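You operate a simulated robot arm through the tools that you are given. There is no shell and no other tool. Be economical: measure what you need, move in short steps, check, and stop when the job is done.

You run a simulated two-armed robot. Do the job below in one go: nothing can be reset, and whatever is moved stays where it is left.

TASK
Put one of the route markers from the top of the blue workbench on the compressor top. Then fetch the teal wiping pad from the shelf v19 and set it on the feed table top. Then stack the green cleaning block from the top of the blue workbench on top of the yellow cleaning block. Do these in the order given.

The check looks at the end state, three seconds after you hand in, the way a careful person would. Anything else that was tipped, shoved, dropped, spilled or broken makes it a failure.

THE ROBOT
Two 7-joint arms with fingered hands on one trunk, on a base that drives. Base frame: it is fixed to the floor where the robot stands at the start and does not move with it; the origin is under the middle of the robot, x ahead of it, y to its left, z up. Readings come in mm, rad, newtons and seconds.
The left shoulder is at the start at [70, 132, 1167], the right one opposite. With the tool pointing down near the work surface each hand reaches from about 360 to 640 mm from the robot's upright axis, wherever it stands, measured 20 degrees to its own side. Places, roughly: compressor top [2300, -100, 1300]; feed table top [1800, 6200, 900]; wiping pad [-1000, 3000, 1250]. Payload 2.3 kg a hand.
The TCP of each hand is the grasp point between the finger pads, 25 mm short of the fingertips. In the tool frame z runs along the fingers and y along their closing line. Largest opening 88 mm; the body of the gripper starts 29 mm behind the TCP. The gripper is a hand of 3 fingers: y runs from the thumb to the fingers, the wrist lies at [-13, -97, -162] in the tool frame, and closing takes about 1.5 s.
Orientation is told as [roll, pitch, yaw] about the base's x, y, z axes, in that order, counted from this pose: with the fingers straight down and the wrist toward the robot, the tool's x, y and z point along [0, 1, 0], [1, 0, 0] and [0, 0, -1] of the base frame.

THE INTERFACE
- The arms move only by the tool apply_moves. It takes "left_increments", "right_increments" or both (then of equal length, played together; a hand with none holds still); each is text: rows parted by semicolons, each of 7 numbers parted by spaces: the shift along the base's x, y, z in units of 30 mm (1.0 is 30 mm), then the turn, a rotation vector about the base's x, y, z in units of 8 degrees (1.0 is 8 degrees), then the finger opening in mm, from 0 to 88. In form: dx dy dz wx wy wz hand; .... A call has 1 to 20 rows; each row shifts and turns the commanded pose from where the row before left it. A call with a number of a shift or a turn outside -1 to 1 is refused whole. Rows are played at 5 a second. More than 50 mm and 0.15 rad between two rows, or a gripper value outside its range, and nothing of the call is played. A pose out of reach is approached as far as the arm can. The call stops where the force on the tool passes 40 N (or 10 N more than at its start, if that is more) or the arm is blocked; 0.2 s more then pass. The fingers move at their own pace (about 108 mm/s each) and stop on an object; they squeeze with about 24 N. The grip force told is the motor's: it shows also when the fingers shut on nothing. Time passes only in rows, and 0.2 s behind the last, so rows that do not move let the fingers close. The reply holds the time, the measured pose of the TCP, the force on the tool along the base axes, the opening and the grip force, in the units named above and with some noise, with the torque about the TCP (base axes, N m) and any sound that the robot's microphone picked up.
- Cameras (640 x 400 px; columns grow to the right, rows downward): "scene" is now at [126, -14.5, 1461.2]; the picture's right is [-0.06, -1.00, 0.00], its down [-0.78, 0.04, -0.62] and it looks along [0.62, -0.04, -0.78] (base axes); focal length 276 px, centre (320, 200). "left" rides on the left gripper at [-58, -85, -99] in its tool frame; the picture's right is [-0.67, -0.35, 0.66], its down [0.69, -0.63, 0.37] and it looks along [0.29, 0.69, 0.66] (tool axes); focal length 261 px, centre (320, 200). "right" rides on the right gripper at [58, -85, -99] in its tool frame; the picture's right is [-0.67, 0.35, -0.66], its down [-0.69, -0.63, 0.37] and it looks along [-0.29, 0.69, 0.66] (tool axes); focal length 261 px, centre (320, 200). There is no depth. A picture from a camera that has moved, and an enlarged one, comes with that camera's place and axes in the base frame and with its lens. The place of the scene camera against the robot may be out by one fixed shift of up to 18 mm in any direction.
- grab_frame(camera): a new picture of that camera. It takes no simulated time.
- lift_body(by): slides the trunk up (or, below 0, down) by that many mm; the arms and the scene camera ride with it, the base frame stays. It gives what a move gives, with no picture.
- drive_base(legs): drives the robot by 1 to 6 legs, each [ahead, left, turn to the left] in mm, mm and rad, along the robot's own axes; the way and the turn of a leg run together, so that a leg with both is an arc; at most 1500 mm and 3.142 rad a leg. The arms and the cameras ride along, it lands a little off, and it stops where it bumps. It gives what a move gives.
- grasp_type(shape, hand): the hand has 3 fingers and takes this shape, open, in about a second: jaw (thumb against the fingers, like two jaws); tri (thumb and two fingers); tip (a fingertip pinch); poke (one finger out to press); point (the index stretched); flat (the hand flat); cup (the hand cupped); fist (a fist). The gripper value then closes the fingers along that shape, each until it touches; the sizes above hold for jaw. It gives what a move gives, with no picture.
- pan_tilt(pan, tilt): turns the head with the scene camera to pan (to the left, within 1.501 rad either way) and tilt (down, from -0.506 to 1.204), counted from straight ahead of the robot. It gives what a move gives.
- enlarge(camera, box): a new picture of the part [left, top, right, bottom] of that camera's present view, enlarged. It takes no simulated time.
- close_job(): hands the job in; it is judged then, once.

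Work in short steps. Places have to be worked out from the pictures, the camera data and where the tool is seen: move nearer, look again, correct. Check each grasp and each placing, and mend what went wrong. You have 165 turns and 122 pictures in all, those below and enlarged ones among them. Open the grippers and draw the arms clear of the work before you hand the job in, unless the task says otherwise; then end with one line.

The tools are called after "Request:" as name(argument=value, ...) on one line, values as JSON. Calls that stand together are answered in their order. apply_moves: Moves the arms, as the interface text tells. Its arguments: {"type":"object","properties":{"left_increments":{"type":"string"},"right_increments":{"type":"string"}},"required":[]} The other tools are called the same way: lift_body (by) slides the trunk up or down; grasp_type (shape, hand) gives the hand a shape; drive_base (legs) drives the base; pan_tilt (pan, tilt) turns the head that bears the scene camera; grab_frame (camera) takes a picture; enlarge (camera, box) takes an enlarged picture of a part of a camera's view; close_job () hands the job in.

At the start:

```text
time: 0.0
left_eef_pos: [415.1, 120.1, 1197.5]
left_orientation: [0.001, 0.0, -0.001]
left_ft_force: [-0.1, -0.1, 0.3]
left_ft_torque: [0.03, 0.02, -0.03]
left_width: 87.7
left_gripper_force: 0.1
left_shape: jaw
right_eef_pos: [196.3, -113.9, 1200.7]
right_orientation: [0.001, 0.001, 0.0]
right_ft_force: [0.8, 1.0, 0.6]
right_ft_torque: [0.01, 0.03, 0.02]
right_width: 87.6
right_gripper_force: 0.1
right_shape: jaw
trunk travel left (down, up): [-725.0, 115.0]
robot x, y, heading: [1.3, -0.8, 0.002]
head pan, tilt: [-0.056, 0.897]
```

scene: 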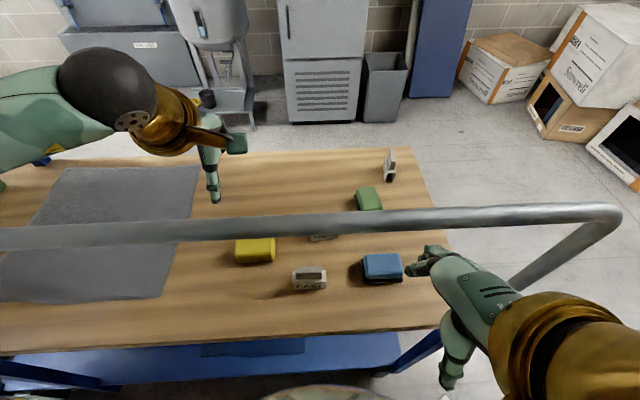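
right: 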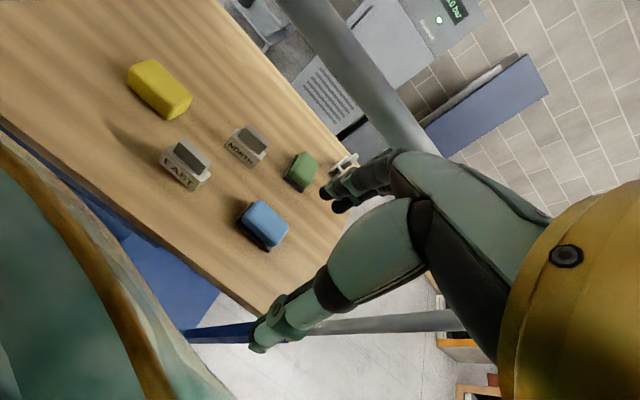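
left: 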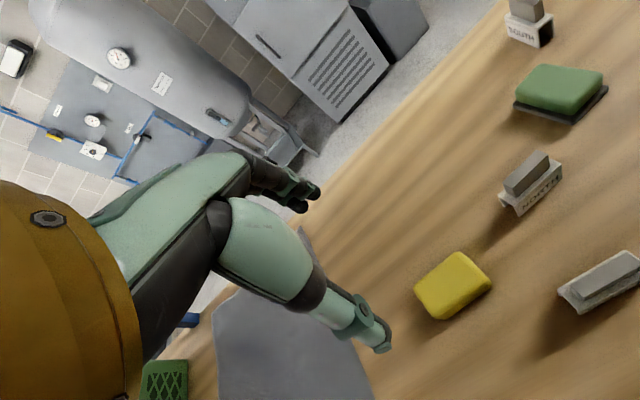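

The pictures suggest a guard rail along the bench's near edge (about x 277, z 1236). The bench top is at about z 870. I'll look around before moving.

Request:
pan_tilt(pan=-0.1, tilt=0.25)

Request:
grab_frame(camera="scene")

Request:
pan_tilt(pan=-1.2, tilt=0.6)

Request:
grab_frame(camera="scene")

Request:
pan_tilt(pan=1.3, tilt=0.4)

Request:
grab_frame(camera="scene")

```text
time: 1.0
left_eef_pos: [413.7, 120.4, 1197.3]
left_orientation: [-0.001, -0.001, -0.001]
left_ft_force: [0.2, 0.3, 0.7]
left_ft_torque: [-0.01, -0.05, -0.01]
left_width: 87.7
left_gripper_force: 0.1
left_shape: jaw
right_eef_pos: [196.3, -114.4, 1200.9]
right_orientation: [0.001, 0.0, 0.0]
right_ft_force: [-0.5, 0.2, -0.6]
right_ft_torque: [-0.03, 0.01, 0.0]
right_width: 87.8
right_gripper_force: 0.1
right_shape: jaw
trunk travel left (down, up): [-725.0, 115.0]
robot x, y, heading: [-1.4, 3.7, -0.005]
head pan, tilt: [-0.099, 0.25]
```

```text
118 pictures are left
camera scene: at [143.3, -19.5, 1517.8], right [-0.1, -1.0, 0.0], down [-0.25, 0.02, -0.97], along [0.96, -0.1, -0.25], focal length 276 px, centre (320, 200)
```

scene: 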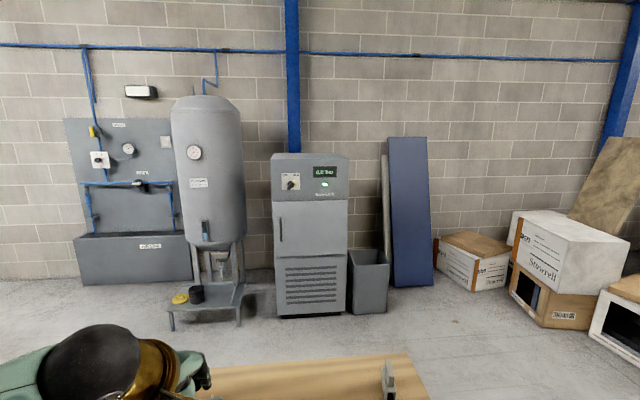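

```text
time: 2.4
left_eef_pos: [414.7, 120.1, 1195.7]
left_orientation: [-0.001, -0.002, 0.0]
left_ft_force: [-0.4, 0.2, 0.2]
left_ft_torque: [-0.04, -0.01, -0.03]
left_width: 87.8
left_gripper_force: 0.2
left_shape: jaw
right_eef_pos: [196.8, -113.9, 1201.4]
right_orientation: [-0.001, 0.0, 0.001]
right_ft_force: [0.1, -0.3, -0.2]
right_ft_torque: [0.05, -0.01, 0.05]
right_width: 87.6
right_gripper_force: 0.0
right_shape: jaw
trunk travel left (down, up): [-725.0, 115.0]
robot x, y, heading: [-2.9, 3.5, -0.004]
head pan, tilt: [-1.201, 0.6]
```

```text
117 pictures are left
camera scene: at [82.4, -92.6, 1485.7], right [-0.93, -0.36, 0.0], down [-0.2, 0.53, -0.83], along [0.3, -0.77, -0.56], focal length 276 px, centre (320, 200)
```

scene: 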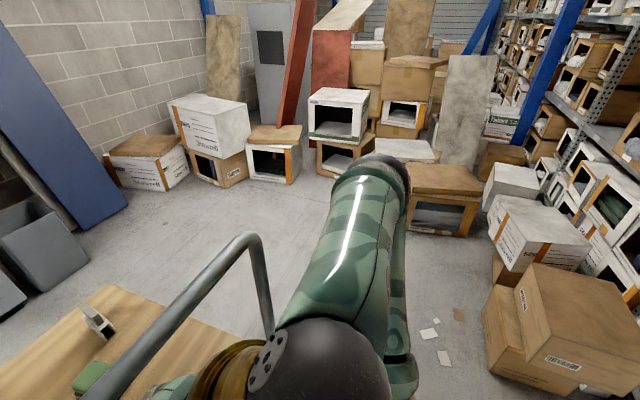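

```text
time: 4.6
left_eef_pos: [414.2, 120.0, 1196.3]
left_orientation: [0.001, 0.0, 0.0]
left_ft_force: [-0.4, 0.2, 0.2]
left_ft_torque: [0.01, -0.03, -0.01]
left_width: 87.7
left_gripper_force: 0.1
left_shape: jaw
right_eef_pos: [196.4, -113.0, 1199.8]
right_orientation: [0.0, 0.0, -0.002]
right_ft_force: [0.6, 0.5, -0.2]
right_ft_torque: [0.02, 0.0, -0.01]
right_width: 87.5
right_gripper_force: 0.0
right_shape: jaw
trunk travel left (down, up): [-725.0, 115.0]
robot x, y, heading: [0.5, 0.9, 0.001]
head pan, tilt: [1.3, 0.4]
```

```text
116 pictures are left
camera scene: at [75.2, 79.0, 1503.9], right [0.96, -0.27, 0.0], down [-0.1, -0.37, -0.92], along [0.25, 0.89, -0.39], focal length 276 px, centre (320, 200)
```

scene: 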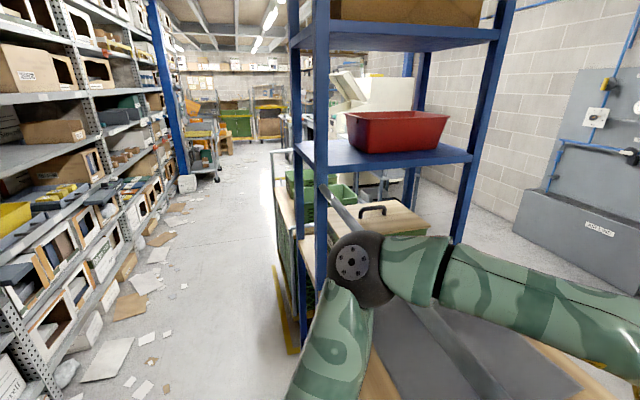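

The route around the bench's right end looks open. The left hand hangs over the rail, so I'll raise the trunk and left hand to clear it before backing out.

Request:
lift_body(by=110)

Request:
apply_moves(left_increments="0 0 1 0 0 0 88; 0 0 1 0 0 0 88; 0 0 1 0 0 0 88")

Request:
pan_tilt(pan=0.5, tilt=0.9)

Request:
grab_frame(camera="scene")

```text
time: 6.0
left_eef_pos: [415.0, 119.8, 1306.3]
left_orientation: [-0.001, 0.001, 0.0]
left_ft_force: [-0.9, -0.9, -0.2]
left_ft_torque: [-0.02, 0.01, 0.03]
left_width: 87.6
left_gripper_force: 0.1
left_shape: jaw
right_eef_pos: [197.9, -114.2, 1310.3]
right_orientation: [0.0, -0.001, 0.0]
right_ft_force: [0.1, 0.0, -0.7]
right_ft_torque: [0.02, 0.0, 0.01]
right_width: 87.6
right_gripper_force: 0.0
right_shape: jaw
trunk travel left (down, up): [-835.0, 5.0]
robot x, y, heading: [2.3, 0.8, -0.002]
head pan, tilt: [1.3, 0.4]
```

```text
time: 6.8
left_eef_pos: [415.1, 119.6, 1398.1]
left_orientation: [0.001, 0.0, -0.001]
left_ft_force: [-0.9, -0.3, 0.0]
left_ft_torque: [-0.02, -0.02, 0.03]
left_width: 87.8
left_gripper_force: 0.0
left_shape: jaw
right_eef_pos: [198.0, -113.7, 1311.1]
right_orientation: [0.0, 0.0, 0.0]
right_ft_force: [-0.5, 0.4, 0.6]
right_ft_torque: [-0.03, 0.03, -0.04]
right_width: 87.6
right_gripper_force: 0.2
right_shape: jaw
trunk travel left (down, up): [-835.0, 5.0]
robot x, y, heading: [1.9, -3.9, 0.003]
head pan, tilt: [1.3, 0.4]
```

```text
time: 8.0
left_eef_pos: [414.4, 120.7, 1397.1]
left_orientation: [0.001, -0.001, 0.0]
left_ft_force: [0.7, 0.6, 0.2]
left_ft_torque: [0.0, 0.01, -0.01]
left_width: 87.8
left_gripper_force: 0.0
left_shape: jaw
right_eef_pos: [196.5, -114.3, 1311.3]
right_orientation: [0.001, -0.002, 0.001]
right_ft_force: [0.5, -0.1, -0.4]
right_ft_torque: [0.02, 0.01, 0.01]
right_width: 87.4
right_gripper_force: 0.1
right_shape: jaw
trunk travel left (down, up): [-835.0, 5.0]
robot x, y, heading: [-0.1, -2.3, -0.003]
head pan, tilt: [0.499, 0.901]
```

```text
115 pictures are left
camera scene: at [116.5, 26.1, 1571.0], right [0.48, -0.88, 0.0], down [-0.69, -0.38, -0.62], along [0.55, 0.3, -0.78], focal length 276 px, centre (320, 200)
```

scene: 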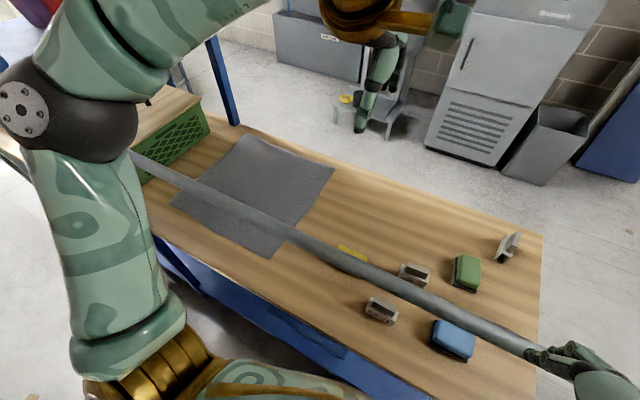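

The left hand is well above the rail (about z 1215). I'll tuck the left hand in, mirroring the right, then back off a little.

Request:
apply_moves(left_increments="-1 0 0 0 0 0 88; -1 0 0 0 0 0 88; -1 0 0 0 0 0 88; -1 0 0 0 0 0 88; -1 0 0 0 0 0 88; -1 0 0 0 0 0 88; -1 0 0 0 0 0 88; 0 0 -1 0 0 0 88; 0 0 -1 0 0 0 88")

Request:
pan_tilt(pan=-1.5, tilt=0.9)

Request:
grab_frame(camera="scene")

```text
time: 10.0
left_eef_pos: [206.5, 120.6, 1338.2]
left_orientation: [-0.001, 0.001, 0.0]
left_ft_force: [0.0, 0.0, -0.7]
left_ft_torque: [0.04, -0.01, 0.01]
left_width: 87.6
left_gripper_force: 0.0
left_shape: jaw
right_eef_pos: [197.2, -112.8, 1310.9]
right_orientation: [0.0, 0.001, 0.0]
right_ft_force: [-0.4, 0.2, 0.7]
right_ft_torque: [-0.03, -0.03, 0.01]
right_width: 87.7
right_gripper_force: 0.1
right_shape: jaw
trunk travel left (down, up): [-835.0, 5.0]
robot x, y, heading: [1.5, -1.4, -0.001]
head pan, tilt: [0.499, 0.901]
```

```text
time: 11.9
left_eef_pos: [205.3, 120.8, 1337.4]
left_orientation: [0.0, 0.0, -0.002]
left_ft_force: [1.6, 0.4, -0.6]
left_ft_torque: [-0.02, 0.01, 0.01]
left_width: 88.0
left_gripper_force: 0.1
left_shape: jaw
right_eef_pos: [197.2, -114.7, 1310.9]
right_orientation: [0.0, 0.001, -0.001]
right_ft_force: [0.4, -1.0, 0.9]
right_ft_torque: [-0.02, 0.01, 0.01]
right_width: 87.7
right_gripper_force: 0.0
right_shape: jaw
trunk travel left (down, up): [-835.0, 5.0]
robot x, y, heading: [-2.1, -1.8, -0.0]
head pan, tilt: [-1.499, 0.901]
```

```text
114 pictures are left
camera scene: at [55.7, -85.5, 1570.9], right [-1.0, -0.07, 0.0], down [-0.06, 0.78, -0.62], along [0.04, -0.62, -0.78], focal length 276 px, centre (320, 200)
```

scene: 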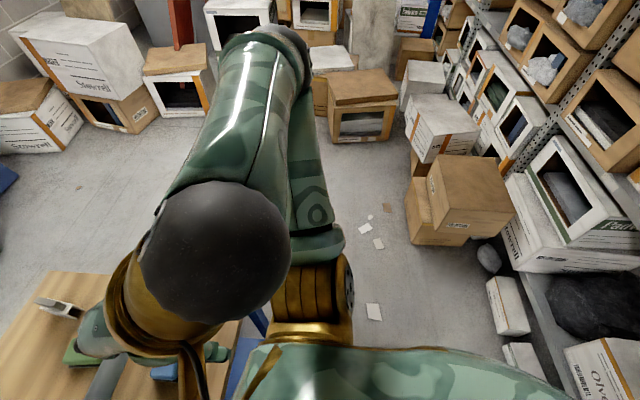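

The floor to the right is clear out to about y -2000. I'll drive around the bench's right end and face +y toward the SOUTH marker near the corner.

Request:
drive_base(legs=[[-80, 0, 0], [0, -950, 0], [930, 0, 0], [0, 0, 1.571]])

Request:
pan_tilt(pan=0.2, tilt=0.75)

Request:
grab_frame(camera="scene")

```text
time: 25.8
left_eef_pos: [749.9, -727.3, 1338.1]
left_orientation: [0.0, 0.0, 1.562]
left_ft_force: [0.5, 0.2, 0.1]
left_ft_torque: [-0.03, 0.01, -0.01]
left_width: 87.7
left_gripper_force: 0.0
left_shape: jaw
right_eef_pos: [983.6, -736.7, 1311.4]
right_orientation: [0.001, 0.001, 1.562]
right_ft_force: [1.2, 0.4, 0.7]
right_ft_torque: [-0.01, -0.02, -0.01]
right_width: 87.6
right_gripper_force: 0.1
right_shape: jaw
trunk travel left (down, up): [-835.0, 5.0]
robot x, y, heading: [867.5, -936.9, 1.561]
head pan, tilt: [-1.499, 0.901]
```

```text
time: 27.6
left_eef_pos: [749.7, -728.1, 1337.5]
left_orientation: [0.001, 0.001, 1.565]
left_ft_force: [0.7, -0.4, 0.8]
left_ft_torque: [0.0, 0.02, -0.04]
left_width: 87.8
left_gripper_force: 0.0
left_shape: jaw
right_eef_pos: [983.7, -737.9, 1311.0]
right_orientation: [0.0, -0.001, 1.562]
right_ft_force: [-0.1, 0.0, 0.6]
right_ft_torque: [0.01, -0.02, 0.02]
right_width: 87.7
right_gripper_force: 0.1
right_shape: jaw
trunk travel left (down, up): [-835.0, 5.0]
robot x, y, heading: [870.1, -934.1, 1.563]
head pan, tilt: [0.201, 0.75]
```

```text
113 pictures are left
camera scene: at [852.9, -812.2, 1582.8], right [0.98, 0.19, 0.0], down [0.13, -0.67, -0.73], along [-0.14, 0.72, -0.68], focal length 276 px, centre (320, 200)
```

scene: 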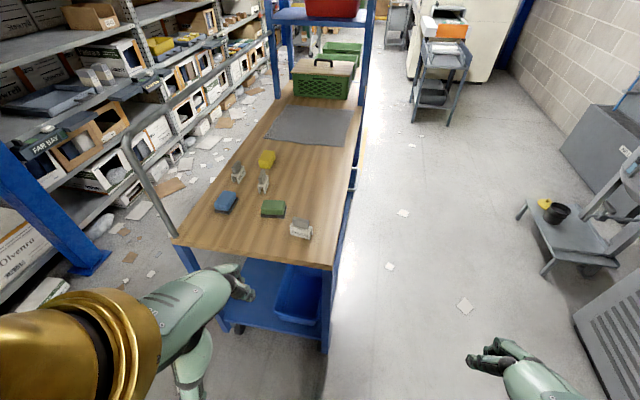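

I'm facing the bench's end, with the SOUTH marker at about (675, -240). I'll drive 225 mm closer and look at the items close up.

Request:
drive_base(legs=[[225, 0, 0]])

Request:
pan_tilt(pan=0.3, tilt=0.9)

Request:
enlarge(camera="scene", box=[160, 60, 480, 260])

Request:
grab_frame(camera="left")

```text
time: 29.3
left_eef_pos: [751.8, -507.3, 1339.3]
left_orientation: [0.0, -0.004, 1.564]
left_ft_force: [-0.3, -0.5, -0.4]
left_ft_torque: [0.0, -0.02, -0.01]
left_width: 87.6
left_gripper_force: 0.1
left_shape: jaw
right_eef_pos: [986.0, -516.4, 1313.0]
right_orientation: [0.001, -0.005, 1.562]
right_ft_force: [0.7, -0.8, 0.0]
right_ft_torque: [0.05, 0.03, 0.01]
right_width: 87.6
right_gripper_force: 0.2
right_shape: jaw
trunk travel left (down, up): [-835.0, 5.0]
robot x, y, heading: [867.9, -702.9, 1.562]
head pan, tilt: [0.201, 0.75]
```

```text
time: 30.0
left_eef_pos: [751.1, -503.3, 1337.7]
left_orientation: [0.0, 0.0, 1.564]
left_ft_force: [0.2, -0.9, 0.1]
left_ft_torque: [0.0, 0.01, -0.01]
left_width: 87.8
left_gripper_force: 0.1
left_shape: jaw
right_eef_pos: [985.6, -512.8, 1311.1]
right_orientation: [0.001, -0.002, 1.562]
right_ft_force: [0.4, 0.5, -0.5]
right_ft_torque: [0.0, 0.02, -0.03]
right_width: 87.7
right_gripper_force: 0.0
right_shape: jaw
trunk travel left (down, up): [-835.0, 5.0]
robot x, y, heading: [866.3, -709.7, 1.561]
head pan, tilt: [0.3, 0.901]
```

```text
2.00 times, centred on (320, 160) of scene
camera zoom: at [848.5, -596.4, 1571.1], right [0.96, 0.29, 0.0], down [0.23, -0.75, -0.62], along [-0.18, 0.6, -0.78], focal length 553 px, centre (320, 280)
```

zoom: 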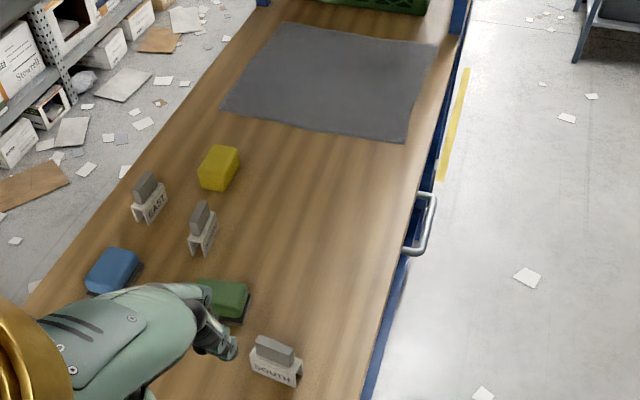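

```text
111 pictures are left
camera left: at [808.6, -587.6, 1438.0], right [0.67, -0.35, -0.66], down [-0.69, -0.62, -0.37], along [-0.28, 0.7, -0.66], focal length 261 px, centre (320, 200)
```

left: 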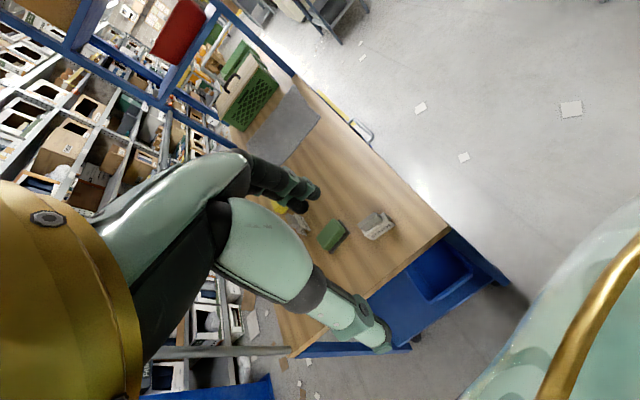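

The marker is a white saddle with a thin grey grip slab, lying nearly along x at about (672, -225). I'll move the left hand above it and lower the trunk for a closer look.

Request:
apply_moves(left_increments="-0.263 0.927 0 0 0 0 88; -0.263 0.927 0 0 0 0 88; -0.263 0.927 0 0 0 0 88; -0.263 0.927 0 0 0 0 88; -0.263 0.927 0 0 0 0 88; -0.263 0.927 0 0 0 0 88; -0.263 0.927 0 0 0 0 88; -0.263 0.927 0 0 0 0 88; -0.263 0.927 0 0 0 0 88; -0.263 0.927 0 0 0 0 88")

Request:
lift_body(by=-270)

Request:
grab_frame(camera="left")

Request:
grab_frame(camera="scene")

```text
time: 32.2
left_eef_pos: [674.2, -221.1, 1337.4]
left_orientation: [0.0, 0.002, 1.564]
left_ft_force: [0.7, -0.3, 1.1]
left_ft_torque: [-0.01, -0.01, 0.03]
left_width: 87.6
left_gripper_force: 0.0
left_shape: jaw
right_eef_pos: [985.3, -509.5, 1311.5]
right_orientation: [0.0, 0.0, 1.562]
right_ft_force: [-0.3, -0.2, -0.6]
right_ft_torque: [-0.02, -0.01, -0.01]
right_width: 87.7
right_gripper_force: 0.0
right_shape: jaw
trunk travel left (down, up): [-835.0, 5.0]
robot x, y, heading: [869.5, -705.5, 1.562]
head pan, tilt: [0.3, 0.901]
```

```text
time: 34.9
left_eef_pos: [672.8, -222.6, 1067.2]
left_orientation: [0.0, -0.001, 1.564]
left_ft_force: [0.5, -0.1, 0.5]
left_ft_torque: [-0.01, 0.02, -0.05]
left_width: 87.6
left_gripper_force: 0.1
left_shape: jaw
right_eef_pos: [985.4, -511.4, 1041.2]
right_orientation: [0.0, 0.0, 1.563]
right_ft_force: [-0.1, 0.2, -0.2]
right_ft_torque: [-0.02, 0.03, -0.01]
right_width: 87.7
right_gripper_force: 0.1
right_shape: jaw
trunk travel left (down, up): [-565.0, 275.0]
robot x, y, heading: [867.0, -708.7, 1.567]
head pan, tilt: [0.3, 0.901]
```

```text
110 pictures are left
camera left: at [731.0, -308.0, 1167.7], right [0.67, -0.35, -0.66], down [-0.69, -0.62, -0.37], along [-0.28, 0.7, -0.66], focal length 261 px, centre (320, 200)
```

left: 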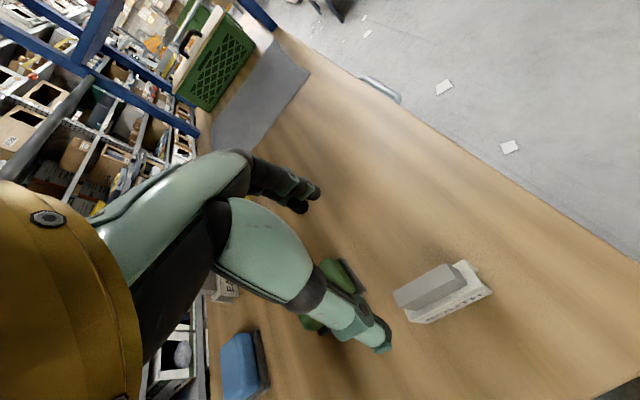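

```text
109 pictures are left
camera scene: at [848.6, -595.2, 1300.9], right [0.96, 0.29, 0.0], down [0.23, -0.75, -0.62], along [-0.18, 0.59, -0.78], focal length 276 px, centre (320, 200)
```

scene: 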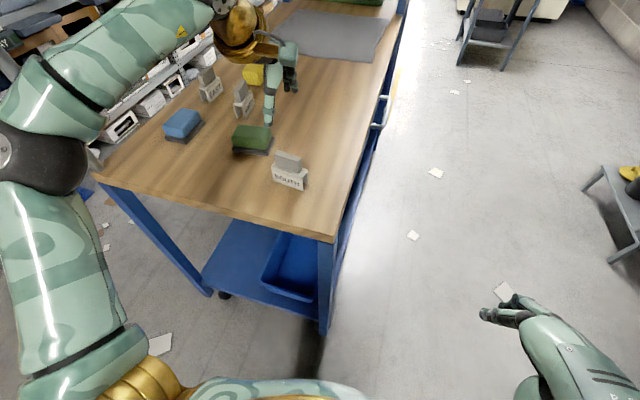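

The left wrist view puts the slab centre at about (682, -230) with its top near z 920, turned about -9°. I'll shift, turn and descend to z about 985, then look again.

Request:
apply_moves(left_increments="0.3 -0.27 0 0 0 -1 88; 0 0 -0.9 0 0 0 88; 0 0 -0.9 0 0 0 88; 0 0 -0.9 0 0 0 88")

Request:
grab_frame(camera="left")

Request:
enlarge(camera="scene", box=[210, 80, 370, 180])

```text
time: 35.9
left_eef_pos: [681.4, -230.2, 987.3]
left_orientation: [-0.002, 0.001, 1.423]
left_ft_force: [-0.1, 0.2, -0.1]
left_ft_torque: [0.03, 0.04, 0.01]
left_width: 87.6
left_gripper_force: 0.0
left_shape: jaw
right_eef_pos: [985.3, -511.7, 1041.4]
right_orientation: [-0.001, 0.0, 1.564]
right_ft_force: [0.6, 0.5, 0.9]
right_ft_torque: [0.02, -0.01, 0.0]
right_width: 87.5
right_gripper_force: 0.1
right_shape: jaw
trunk travel left (down, up): [-565.0, 275.0]
robot x, y, heading: [869.2, -708.3, 1.569]
head pan, tilt: [0.3, 0.901]
```

```text
108 pictures are left
camera left: at [726.3, -323.5, 1087.2], right [0.61, -0.44, -0.66], down [-0.77, -0.52, -0.37], along [-0.18, 0.73, -0.66], focal length 261 px, centre (320, 200)
```

left: 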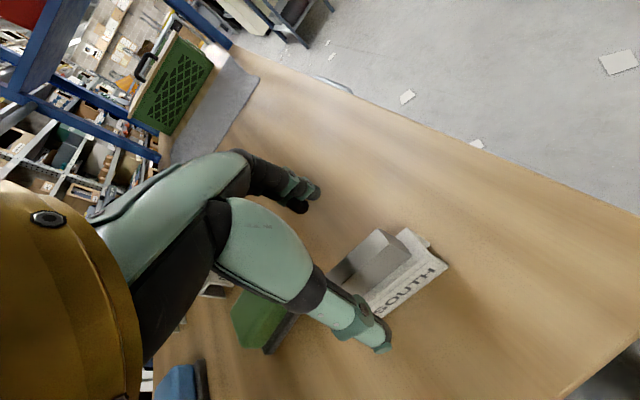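

```text
4.00 times, centred on (290, 130) of scene
camera zoom: at [848.2, -594.9, 1300.9], right [0.96, 0.29, 0.0], down [0.23, -0.75, -0.62], along [-0.18, 0.59, -0.78], focal length 1105 px, centre (440, 480)
```

zoom: 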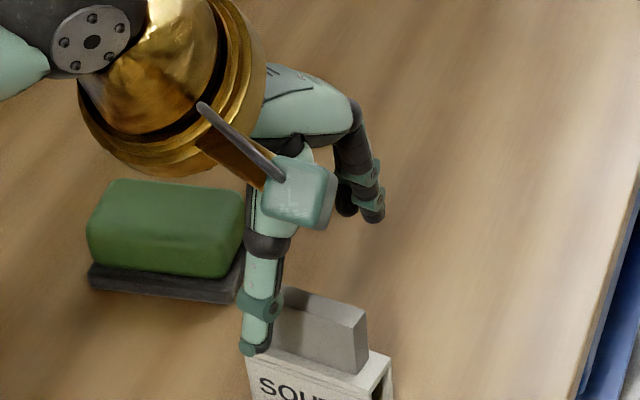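

Triangulating the two wrist views puts the slab top at z about 955, centre about (686, -246). I'll shift, descend to z about 946, then close on the slab.

Request:
apply_moves(left_increments="0.15 -0.5 0 0 0 0 88; 0 0 -0.7 0 0 0 88; 0 0 -0.65 0 0 0 88")

Request:
grab_frame(camera="left")

Request:
enlarge(camera="scene", box=[210, 100, 370, 200])

```text
time: 36.7
left_eef_pos: [686.9, -246.0, 946.0]
left_orientation: [-0.002, 0.0, 1.425]
left_ft_force: [-0.2, 0.4, 0.0]
left_ft_torque: [0.01, 0.0, -0.02]
left_width: 87.8
left_gripper_force: 0.0
left_shape: jaw
right_eef_pos: [985.4, -511.7, 1040.7]
right_orientation: [0.002, 0.001, 1.561]
right_ft_force: [-0.2, -0.2, 0.0]
right_ft_torque: [0.0, -0.01, -0.03]
right_width: 87.7
right_gripper_force: 0.0
right_shape: jaw
trunk travel left (down, up): [-565.0, 275.0]
robot x, y, heading: [867.0, -707.6, 1.564]
head pan, tilt: [0.3, 0.901]
```

```text
106 pictures are left
camera left: at [731.5, -338.0, 1046.3], right [0.61, -0.44, -0.66], down [-0.77, -0.52, -0.37], along [-0.18, 0.73, -0.66], focal length 261 px, centre (320, 200)
```

left: 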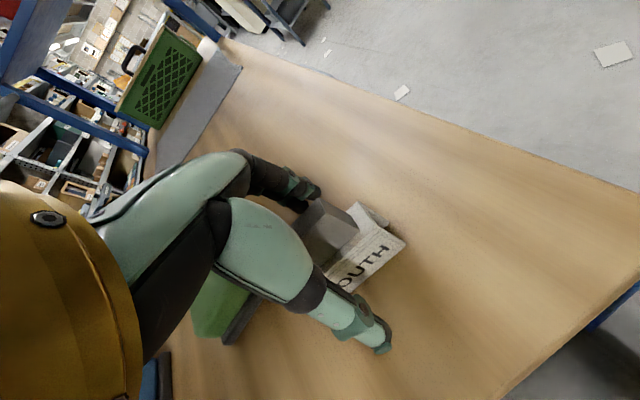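

```text
4.00 times, centred on (290, 150) of scene
camera zoom: at [848.4, -595.1, 1300.9], right [0.96, 0.29, 0.0], down [0.23, -0.75, -0.62], along [-0.18, 0.59, -0.78], focal length 1105 px, centre (440, 400)
```

zoom: 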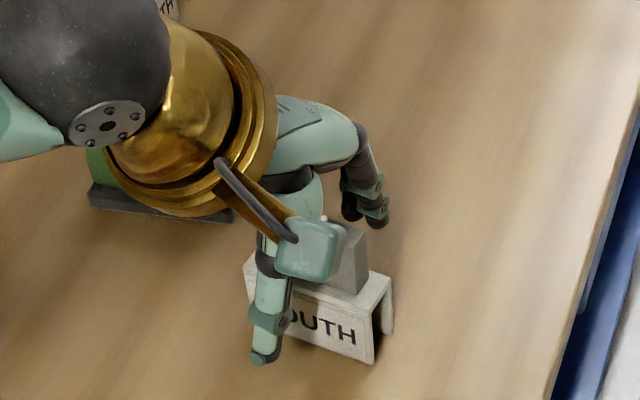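

The slab lies between the thumb and fingers, slightly nearer the robot. I'll nudge -5 mm in y, raise slightly and close.

Request:
apply_moves(left_increments="0 -0.17 0.1 0 0 0 88; 0 0 0 0 0 0 0; 0 0 0 0 0 0 0; 0 0 0 0 0 0 0; 0 0 0 0 0 0 0; 0 0 0 0 0 0 0; 0 0 0 0 0 0 0; 0 0 0 0 0 0 0; 0 0 0 0 0 0 0")

Request:
grab_frame(camera="left")

```text
time: 38.7
left_eef_pos: [686.6, -251.3, 949.8]
left_orientation: [0.001, -0.001, 1.424]
left_ft_force: [0.2, 0.0, -0.9]
left_ft_torque: [-0.02, 0.01, -0.02]
left_width: 12.0
left_gripper_force: 23.8
left_shape: jaw
right_eef_pos: [985.2, -511.9, 1041.0]
right_orientation: [0.0, 0.0, 1.562]
right_ft_force: [-0.2, 0.4, 0.6]
right_ft_torque: [0.02, 0.0, 0.01]
right_width: 87.5
right_gripper_force: 0.0
right_shape: jaw
trunk travel left (down, up): [-565.0, 275.0]
robot x, y, heading: [872.4, -706.8, 1.563]
head pan, tilt: [0.3, 0.901]
```

```text
104 pictures are left
camera left: at [731.6, -343.3, 1049.4], right [0.61, -0.44, -0.66], down [-0.77, -0.52, -0.37], along [-0.18, 0.73, -0.66], focal length 261 px, centre (320, 200)
```

left: 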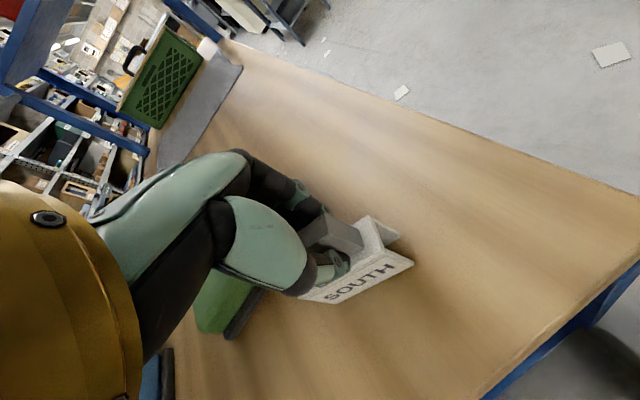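

The hand holds at 12 mm opening with force. I'll lift slowly and check.

Request:
apply_moves(left_increments="0 0 0.5 0 0 0 0; 0 0 1 0 0 0 0; 0 0 1 0 0 0 0; 0 0 1 0 0 0 0; 0 0 1 0 0 0 0")

Request:
grab_frame(camera="left")

Request:
grab_frame(camera="scene")

```text
time: 39.9
left_eef_pos: [686.7, -252.1, 1086.2]
left_orientation: [0.0, 0.0, 1.424]
left_ft_force: [0.0, 0.1, -0.5]
left_ft_torque: [-0.03, -0.01, 0.03]
left_width: 12.0
left_gripper_force: 24.2
left_shape: jaw
right_eef_pos: [985.0, -511.3, 1041.5]
right_orientation: [0.001, 0.0, 1.563]
right_ft_force: [-0.7, -0.7, -0.3]
right_ft_torque: [0.0, -0.03, -0.01]
right_width: 87.7
right_gripper_force: 0.0
right_shape: jaw
trunk travel left (down, up): [-565.0, 275.0]
robot x, y, heading: [870.2, -707.0, 1.562]
head pan, tilt: [0.3, 0.901]
```

```text
103 pictures are left
camera left: at [731.2, -343.9, 1185.6], right [0.61, -0.44, -0.66], down [-0.77, -0.52, -0.37], along [-0.18, 0.73, -0.66], focal length 261 px, centre (320, 200)
```

left: 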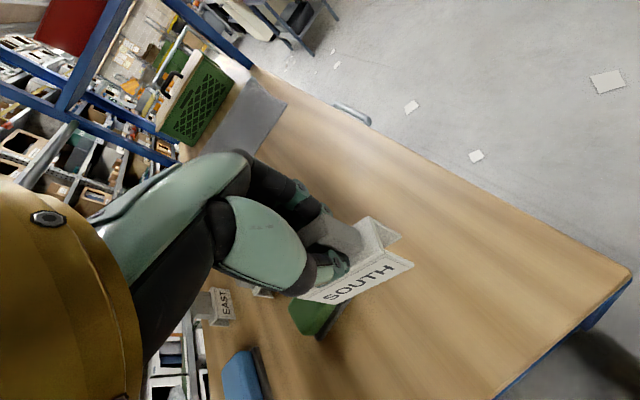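

```text
102 pictures are left
camera scene: at [849.1, -595.3, 1300.9], right [0.96, 0.29, 0.0], down [0.23, -0.75, -0.62], along [-0.18, 0.59, -0.78], focal length 276 px, centre (320, 200)
```

scene: 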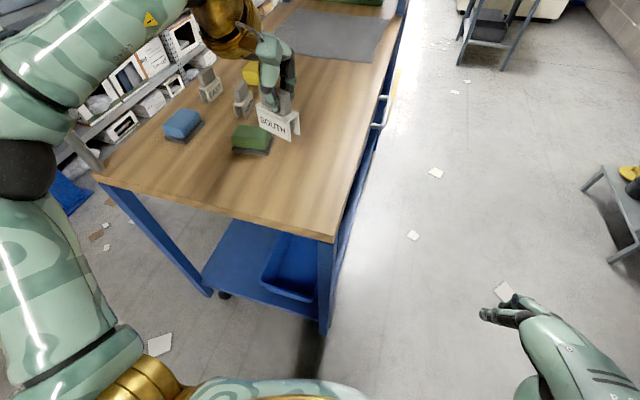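

The SOUTH marker is held cleanly. I'll raise the trunk, back off, and turn toward the compressor.

Request:
lift_body(by=273)

Request:
drive_base(legs=[[-260, 0, 0], [0, 0, -1.563], [400, 0, 0], [0, 650, 0]])

Request:
pan_tilt(pan=0.1, tilt=0.5)

Request:
grab_frame(camera="scene")

Request:
grab_frame(camera="left")

```text
time: 42.7
left_eef_pos: [685.9, -252.6, 1358.8]
left_orientation: [0.0, -0.001, 1.424]
left_ft_force: [-0.9, 0.5, 0.2]
left_ft_torque: [0.0, -0.01, -0.01]
left_width: 12.0
left_gripper_force: 23.8
left_shape: jaw
right_eef_pos: [984.6, -511.8, 1312.8]
right_orientation: [-0.002, 0.001, 1.56]
right_ft_force: [0.6, -0.1, -0.1]
right_ft_torque: [0.0, 0.01, 0.01]
right_width: 87.7
right_gripper_force: 0.1
right_shape: jaw
trunk travel left (down, up): [-838.0, 2.0]
robot x, y, heading: [871.7, -706.1, 1.561]
head pan, tilt: [0.3, 0.901]
```

```text
time: 53.8
left_eef_pos: [1744.4, -134.9, 1357.9]
left_orientation: [0.002, 0.0, -0.161]
left_ft_force: [0.2, -0.2, -1.1]
left_ft_torque: [0.02, -0.05, -0.02]
left_width: 11.9
left_gripper_force: 23.4
left_shape: jaw
right_eef_pos: [1480.0, -430.2, 1313.9]
right_orientation: [0.002, -0.001, -0.023]
right_ft_force: [-0.1, 0.2, 0.2]
right_ft_torque: [0.0, -0.01, 0.0]
right_width: 87.6
right_gripper_force: 0.1
right_shape: jaw
trunk travel left (down, up): [-838.0, 2.0]
robot x, y, heading: [1284.3, -310.5, -0.025]
head pan, tilt: [0.3, 0.901]
```

```text
time: 54.6
left_eef_pos: [1744.3, -132.9, 1359.5]
left_orientation: [0.001, -0.001, -0.163]
left_ft_force: [0.3, 0.3, 0.6]
left_ft_torque: [0.0, 0.01, 0.02]
left_width: 11.8
left_gripper_force: 24.0
left_shape: jaw
right_eef_pos: [1478.1, -429.3, 1314.4]
right_orientation: [0.001, 0.0, -0.023]
right_ft_force: [0.1, 0.7, 1.1]
right_ft_torque: [-0.01, 0.01, -0.01]
right_width: 87.3
right_gripper_force: 0.1
right_shape: jaw
trunk travel left (down, up): [-838.0, 2.0]
robot x, y, heading: [1285.9, -309.6, -0.025]
head pan, tilt: [0.099, 0.499]
```

```text
101 pictures are left
camera scene: at [1425.7, -314.2, 1607.7], right [0.08, -1.0, 0.0], down [-0.48, -0.04, -0.88], along [0.87, 0.07, -0.48], focal length 276 px, centre (320, 200)
```

scene: 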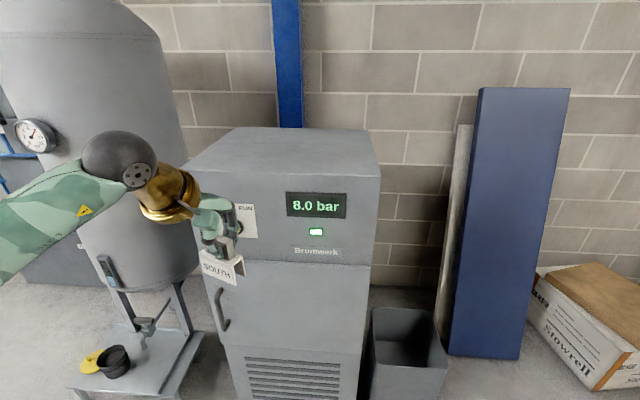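

```text
100 pictures are left
camera left: at [1650.3, -175.9, 1457.9], right [-0.45, -0.61, -0.66], down [-0.51, 0.78, -0.37], along [0.73, 0.17, -0.66], focal length 261 px, centre (320, 200)
```

left: 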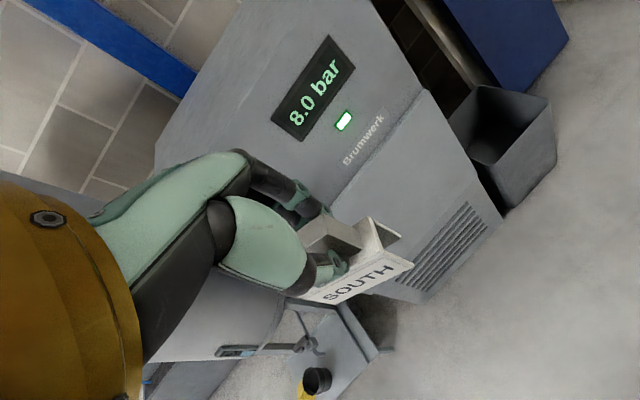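

The compressor's front top edge is at x about 2130 with the top spanning y -420 to 120. I'll raise the marker well above z 1300, square it up, and drive closer.

Request:
apply_moves(left_increments="0 0 1 0 0 0 0; 0 0 1 0 0 0 0; 0 0 1 0 0 0 0; 0 0 0 0 0 1 0")

Request:
drive_base(legs=[[380, 0, 0.02]])

Request:
grab_frame(camera="scene")

Request:
grab_frame(camera="left")

```text
time: 55.6
left_eef_pos: [1740.9, -132.2, 1438.1]
left_orientation: [-0.001, 0.001, -0.024]
left_ft_force: [-0.1, -0.5, -0.4]
left_ft_torque: [0.0, -0.03, -0.01]
left_width: 11.9
left_gripper_force: 24.0
left_shape: jaw
left hand out of reach, approached as far as the arm can: row 3
right_eef_pos: [1479.4, -429.7, 1314.2]
right_orientation: [0.0, -0.002, -0.021]
right_ft_force: [0.1, -0.4, 0.0]
right_ft_torque: [0.01, 0.0, 0.02]
right_width: 87.3
right_gripper_force: 0.2
right_shape: jaw
trunk travel left (down, up): [-838.0, 2.0]
robot x, y, heading: [1283.1, -311.0, -0.022]
head pan, tilt: [0.099, 0.499]
```

```text
time: 58.0
left_eef_pos: [2112.8, -122.1, 1440.5]
left_orientation: [0.002, -0.002, 0.003]
left_ft_force: [0.6, 0.8, -1.1]
left_ft_torque: [0.0, 0.0, 0.01]
left_width: 12.0
left_gripper_force: 24.0
left_shape: jaw
right_eef_pos: [1856.7, -427.4, 1314.5]
right_orientation: [0.0, -0.002, 0.006]
right_ft_force: [0.4, -0.7, 0.0]
right_ft_torque: [0.01, -0.02, 0.0]
right_width: 87.6
right_gripper_force: 0.0
right_shape: jaw
trunk travel left (down, up): [-838.0, 2.0]
robot x, y, heading: [1663.3, -314.0, 0.007]
head pan, tilt: [0.099, 0.499]
```

```text
99 pictures are left
camera scene: at [1800.2, -313.9, 1608.1], right [0.11, -0.99, 0.0], down [-0.47, -0.05, -0.88], along [0.87, 0.09, -0.48], focal length 276 px, centre (320, 200)
```

scene: 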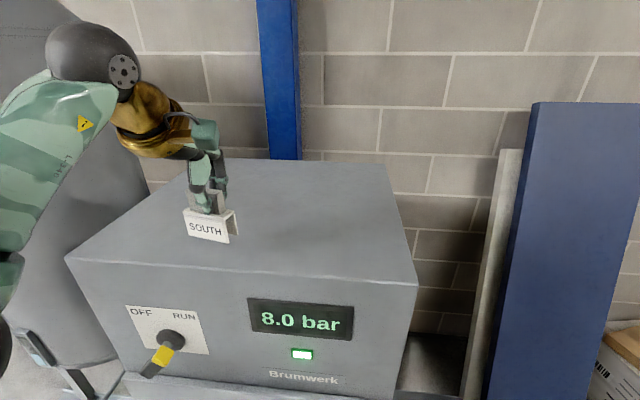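

```text
98 pictures are left
camera left: at [2027.4, -180.7, 1539.4], right [-0.34, -0.67, -0.66], down [-0.63, 0.68, -0.37], along [0.69, 0.29, -0.66], focal length 261 px, centre (320, 200)
```

left: 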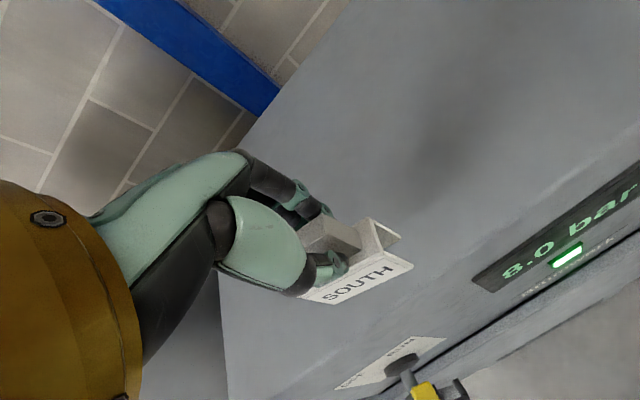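

The top edge is at x about 2105 and z about 1311. I'll go 125 mm further so the marker sits well inboard, then start lowering.

Request:
drive_base(legs=[[125, 0, 0]])

Request:
apply_moves(left_increments="0 0 -0.8 0 0 0 0; 0 0 -0.5 0 0 0 0")

Request:
grab_frame(camera="scene")

```text
time: 59.3
left_eef_pos: [2234.0, -120.4, 1441.5]
left_orientation: [0.001, -0.005, 0.007]
left_ft_force: [0.3, 0.2, 0.6]
left_ft_torque: [0.0, -0.04, 0.0]
left_width: 11.9
left_gripper_force: 24.1
left_shape: jaw
right_eef_pos: [1979.8, -425.5, 1315.8]
right_orientation: [0.001, -0.004, 0.006]
right_ft_force: [-0.3, 0.0, -0.6]
right_ft_torque: [-0.01, -0.03, 0.0]
right_width: 87.8
right_gripper_force: 0.1
right_shape: jaw
trunk travel left (down, up): [-838.0, 2.0]
robot x, y, heading: [1786.7, -312.7, 0.012]
head pan, tilt: [0.099, 0.499]
```

```text
time: 59.9
left_eef_pos: [2238.5, -119.9, 1400.8]
left_orientation: [-0.001, -0.002, 0.008]
left_ft_force: [0.2, 0.8, -0.5]
left_ft_torque: [-0.01, 0.0, 0.03]
left_width: 11.8
left_gripper_force: 23.8
left_shape: jaw
right_eef_pos: [1983.8, -424.5, 1314.8]
right_orientation: [0.0, -0.004, 0.004]
right_ft_force: [-0.3, -0.2, 0.4]
right_ft_torque: [-0.04, 0.02, -0.01]
right_width: 87.5
right_gripper_force: 0.1
right_shape: jaw
trunk travel left (down, up): [-838.0, 2.0]
robot x, y, heading: [1791.2, -315.4, 0.009]
head pan, tilt: [0.099, 0.499]
```

```text
97 pictures are left
camera scene: at [1926.7, -311.8, 1608.0], right [0.11, -0.99, 0.0], down [-0.47, -0.05, -0.88], along [0.87, 0.09, -0.48], focal length 276 px, centre (320, 200)
```

scene: 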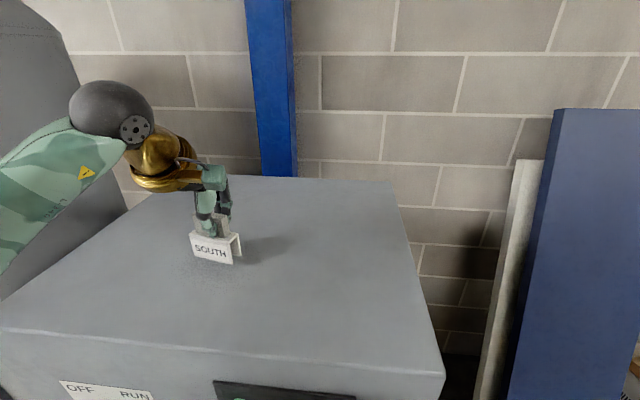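

The marker hovers just over the top. I'll lower in small steps and watch the force.

Request:
apply_moves(left_increments="0 0 -0.12 0 0 0 0; 0 0 -0.12 0 0 0 0; 0 0 -0.1 0 0 0 0")

Request:
enlarge(camera="scene", box=[150, 180, 310, 280])

```text
time: 60.7
left_eef_pos: [2240.9, -121.0, 1390.7]
left_orientation: [0.0, -0.001, 0.006]
left_ft_force: [0.2, -0.3, 0.5]
left_ft_torque: [0.02, 0.03, -0.02]
left_width: 12.0
left_gripper_force: 24.2
left_shape: jaw
right_eef_pos: [1986.3, -425.3, 1314.7]
right_orientation: [-0.001, -0.002, 0.007]
right_ft_force: [0.3, 0.6, -0.2]
right_ft_torque: [-0.01, 0.03, -0.03]
right_width: 87.5
right_gripper_force: 0.0
right_shape: jaw
trunk travel left (down, up): [-838.0, 2.0]
robot x, y, heading: [1783.4, -310.6, 0.008]
head pan, tilt: [0.099, 0.499]
```

```text
4.00 times, centred on (230, 230) of scene
camera zoom: at [1929.2, -312.9, 1607.8], right [0.11, -0.99, 0.0], down [-0.48, -0.05, -0.88], along [0.87, 0.09, -0.48], focal length 1105 px, centre (680, 80)
```

zoom: 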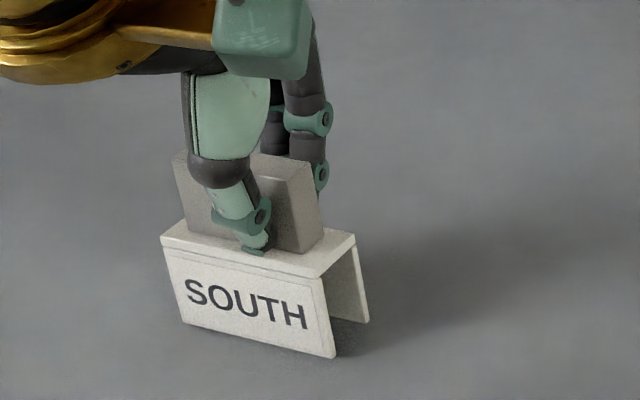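

A small gap and no contact force yet. I'll continue down in 2 mm steps.

Request:
apply_moves(left_increments="0 0 -0.07 0 0 0 0; 0 0 -0.07 0 0 0 0; 0 0 -0.07 0 0 0 0")

Request:
enlarge(camera="scene", box=[150, 180, 310, 280])

```text
time: 61.5
left_eef_pos: [2237.6, -122.2, 1386.0]
left_orientation: [0.0, -0.008, 0.007]
left_ft_force: [5.9, 2.0, 25.1]
left_ft_torque: [0.0, -0.35, 0.05]
left_width: 12.1
left_gripper_force: 24.2
left_shape: jaw
right_eef_pos: [1983.4, -426.4, 1314.6]
right_orientation: [0.0, -0.003, 0.006]
right_ft_force: [0.6, -0.5, 0.8]
right_ft_torque: [0.0, 0.02, 0.02]
right_width: 87.7
right_gripper_force: 0.1
right_shape: jaw
trunk travel left (down, up): [-838.0, 2.0]
robot x, y, heading: [1786.9, -313.1, 0.006]
head pan, tilt: [0.099, 0.499]
```

```text
4.00 times, centred on (230, 230) of scene
camera zoom: at [1926.8, -313.2, 1608.5], right [0.11, -0.99, 0.0], down [-0.47, -0.05, -0.88], along [0.87, 0.09, -0.48], focal length 1105 px, centre (680, 80)
```

zoom: 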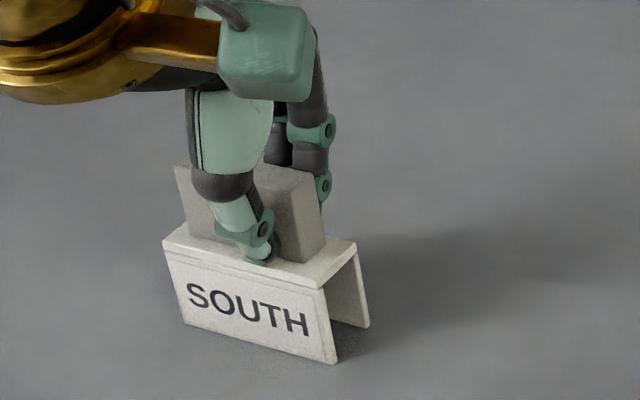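

Contact at about 25 N, so the marker is seated. I'll ease off 1 mm, open, and lift straight up.

Request:
apply_moves(left_increments="0 0 0.04 0 0 0 0; 0 0 0 0 0 0 30; 0 0 0 0 0 0 60; 0 0 0 0 0 0 60; 0 0 0 0 0 0 60; 0 0 0.5 0 0 0 60; 0 0 1 0 0 0 60; 0 0 0.8 0 0 0 60")

Request:
grab_frame(camera="scene")

```text
time: 63.3
left_eef_pos: [2239.3, -124.6, 1452.7]
left_orientation: [0.001, 0.001, 0.003]
left_ft_force: [0.1, -0.6, -0.2]
left_ft_torque: [0.01, -0.02, 0.02]
left_width: 59.5
left_gripper_force: 0.1
left_shape: jaw
right_eef_pos: [1984.6, -427.7, 1313.3]
right_orientation: [0.001, -0.004, 0.005]
right_ft_force: [0.3, -0.4, -0.3]
right_ft_torque: [0.01, -0.03, 0.02]
right_width: 87.6
right_gripper_force: 0.1
right_shape: jaw
trunk travel left (down, up): [-838.0, 2.0]
robot x, y, heading: [1789.6, -316.3, 0.009]
head pan, tilt: [0.099, 0.499]
```

```text
94 pictures are left
camera scene: at [1929.2, -315.2, 1607.8], right [0.11, -0.99, 0.0], down [-0.48, -0.05, -0.88], along [0.87, 0.09, -0.48], focal length 276 px, centre (320, 200)
```

scene: 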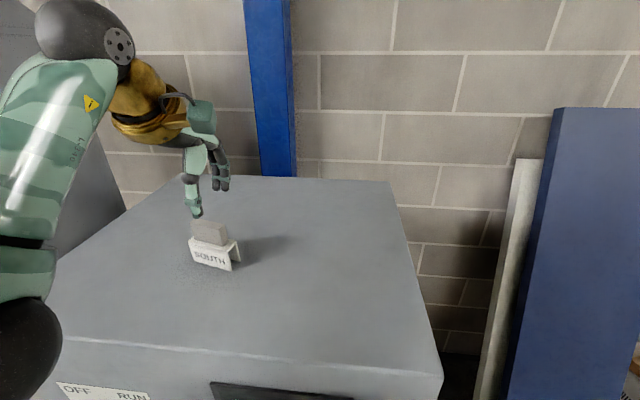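

The marker stands on the compressor top. I'll back off, tuck the left arm, and retrace around the bench's right end.

Request:
drive_base(legs=[[-600, 0, 0]])

Request:
apply_moves(left_increments="-1 0 -0.5 0 0 0 88; -1 0 -0.5 0 0 0 88; -1 -0.3 -0.5 0 0 0 88; -1 -0.3 -0.5 0 0 0 88; -1 -0.3 -0.5 0 0 0 88; -1 -0.3 -0.5 0 0 0 88; -1 -0.3 -0.5 0 0 0 88; -1 -0.3 -0.3 0 0 0 88")

Request:
drive_base(legs=[[0, -640, 0], [-1290, 0, 0]])

Request:
pan_tilt(pan=1.2, tilt=0.5)

Request:
grab_frame(camera="scene")

```text
time: 66.7
left_eef_pos: [1643.6, -127.4, 1452.3]
left_orientation: [0.0, 0.0, -0.002]
left_ft_force: [0.6, -0.1, -0.3]
left_ft_torque: [-0.03, 0.02, 0.0]
left_width: 59.8
left_gripper_force: 0.0
left_shape: jaw
right_eef_pos: [1387.4, -429.0, 1313.0]
right_orientation: [0.0, 0.0, -0.004]
right_ft_force: [0.7, -0.3, -0.1]
right_ft_torque: [-0.04, 0.04, -0.01]
right_width: 87.7
right_gripper_force: 0.0
right_shape: jaw
trunk travel left (down, up): [-838.0, 2.0]
robot x, y, heading: [1185.1, -313.1, -0.007]
head pan, tilt: [0.099, 0.499]
```

```text
time: 68.5
left_eef_pos: [1398.9, -181.4, 1338.9]
left_orientation: [-0.001, 0.0, -0.001]
left_ft_force: [0.2, -0.3, -0.6]
left_ft_torque: [0.0, -0.06, -0.01]
left_width: 87.7
left_gripper_force: 0.0
left_shape: jaw
right_eef_pos: [1382.6, -428.9, 1315.1]
right_orientation: [-0.003, -0.001, -0.003]
right_ft_force: [0.6, -0.2, 0.0]
right_ft_torque: [-0.02, 0.0, -0.01]
right_width: 87.7
right_gripper_force: 0.1
right_shape: jaw
trunk travel left (down, up): [-838.0, 2.0]
robot x, y, heading: [1186.3, -316.3, 0.003]
head pan, tilt: [0.099, 0.499]
```

```text
time: 78.2
left_eef_pos: [111.3, -812.9, 1338.8]
left_orientation: [-0.001, 0.0, -0.012]
left_ft_force: [0.5, 0.2, -0.3]
left_ft_torque: [0.0, 0.02, -0.02]
left_width: 87.8
left_gripper_force: 0.1
left_shape: jaw
right_eef_pos: [93.7, -1060.2, 1314.0]
right_orientation: [0.0, 0.001, -0.012]
right_ft_force: [0.7, 0.8, -0.6]
right_ft_torque: [-0.01, 0.03, 0.03]
right_width: 87.8
right_gripper_force: 0.0
right_shape: jaw
trunk travel left (down, up): [-838.0, 2.0]
robot x, y, heading: [-105.5, -946.2, -0.01]
head pan, tilt: [0.099, 0.499]
```

```text
time: 79.5
left_eef_pos: [109.6, -813.2, 1338.2]
left_orientation: [-0.001, 0.0, -0.012]
left_ft_force: [0.4, 0.6, -0.4]
left_ft_torque: [-0.04, 0.04, -0.01]
left_width: 87.8
left_gripper_force: 0.0
left_shape: jaw
right_eef_pos: [91.5, -1059.4, 1315.2]
right_orientation: [0.0, 0.0, -0.012]
right_ft_force: [0.3, -0.2, -0.5]
right_ft_torque: [-0.01, -0.01, -0.01]
right_width: 87.5
right_gripper_force: 0.0
right_shape: jaw
trunk travel left (down, up): [-838.0, 2.0]
robot x, y, heading: [-104.7, -942.7, -0.016]
head pan, tilt: [1.201, 0.499]
```

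```text
93 pictures are left
camera scene: at [-19.3, -870.3, 1607.8], right [0.93, -0.37, 0.0], down [-0.18, -0.44, -0.88], along [0.33, 0.81, -0.48], focal length 276 px, centre (320, 200)
```

scene: 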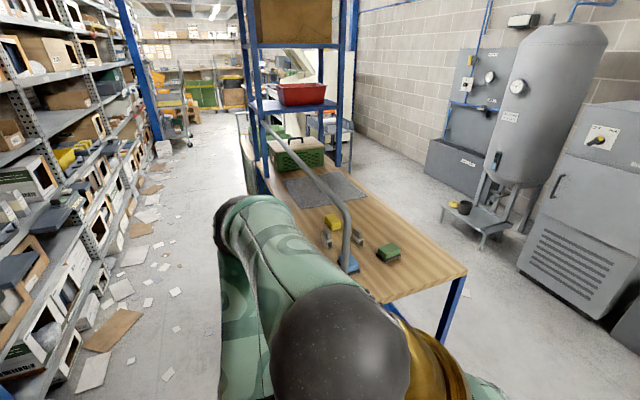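

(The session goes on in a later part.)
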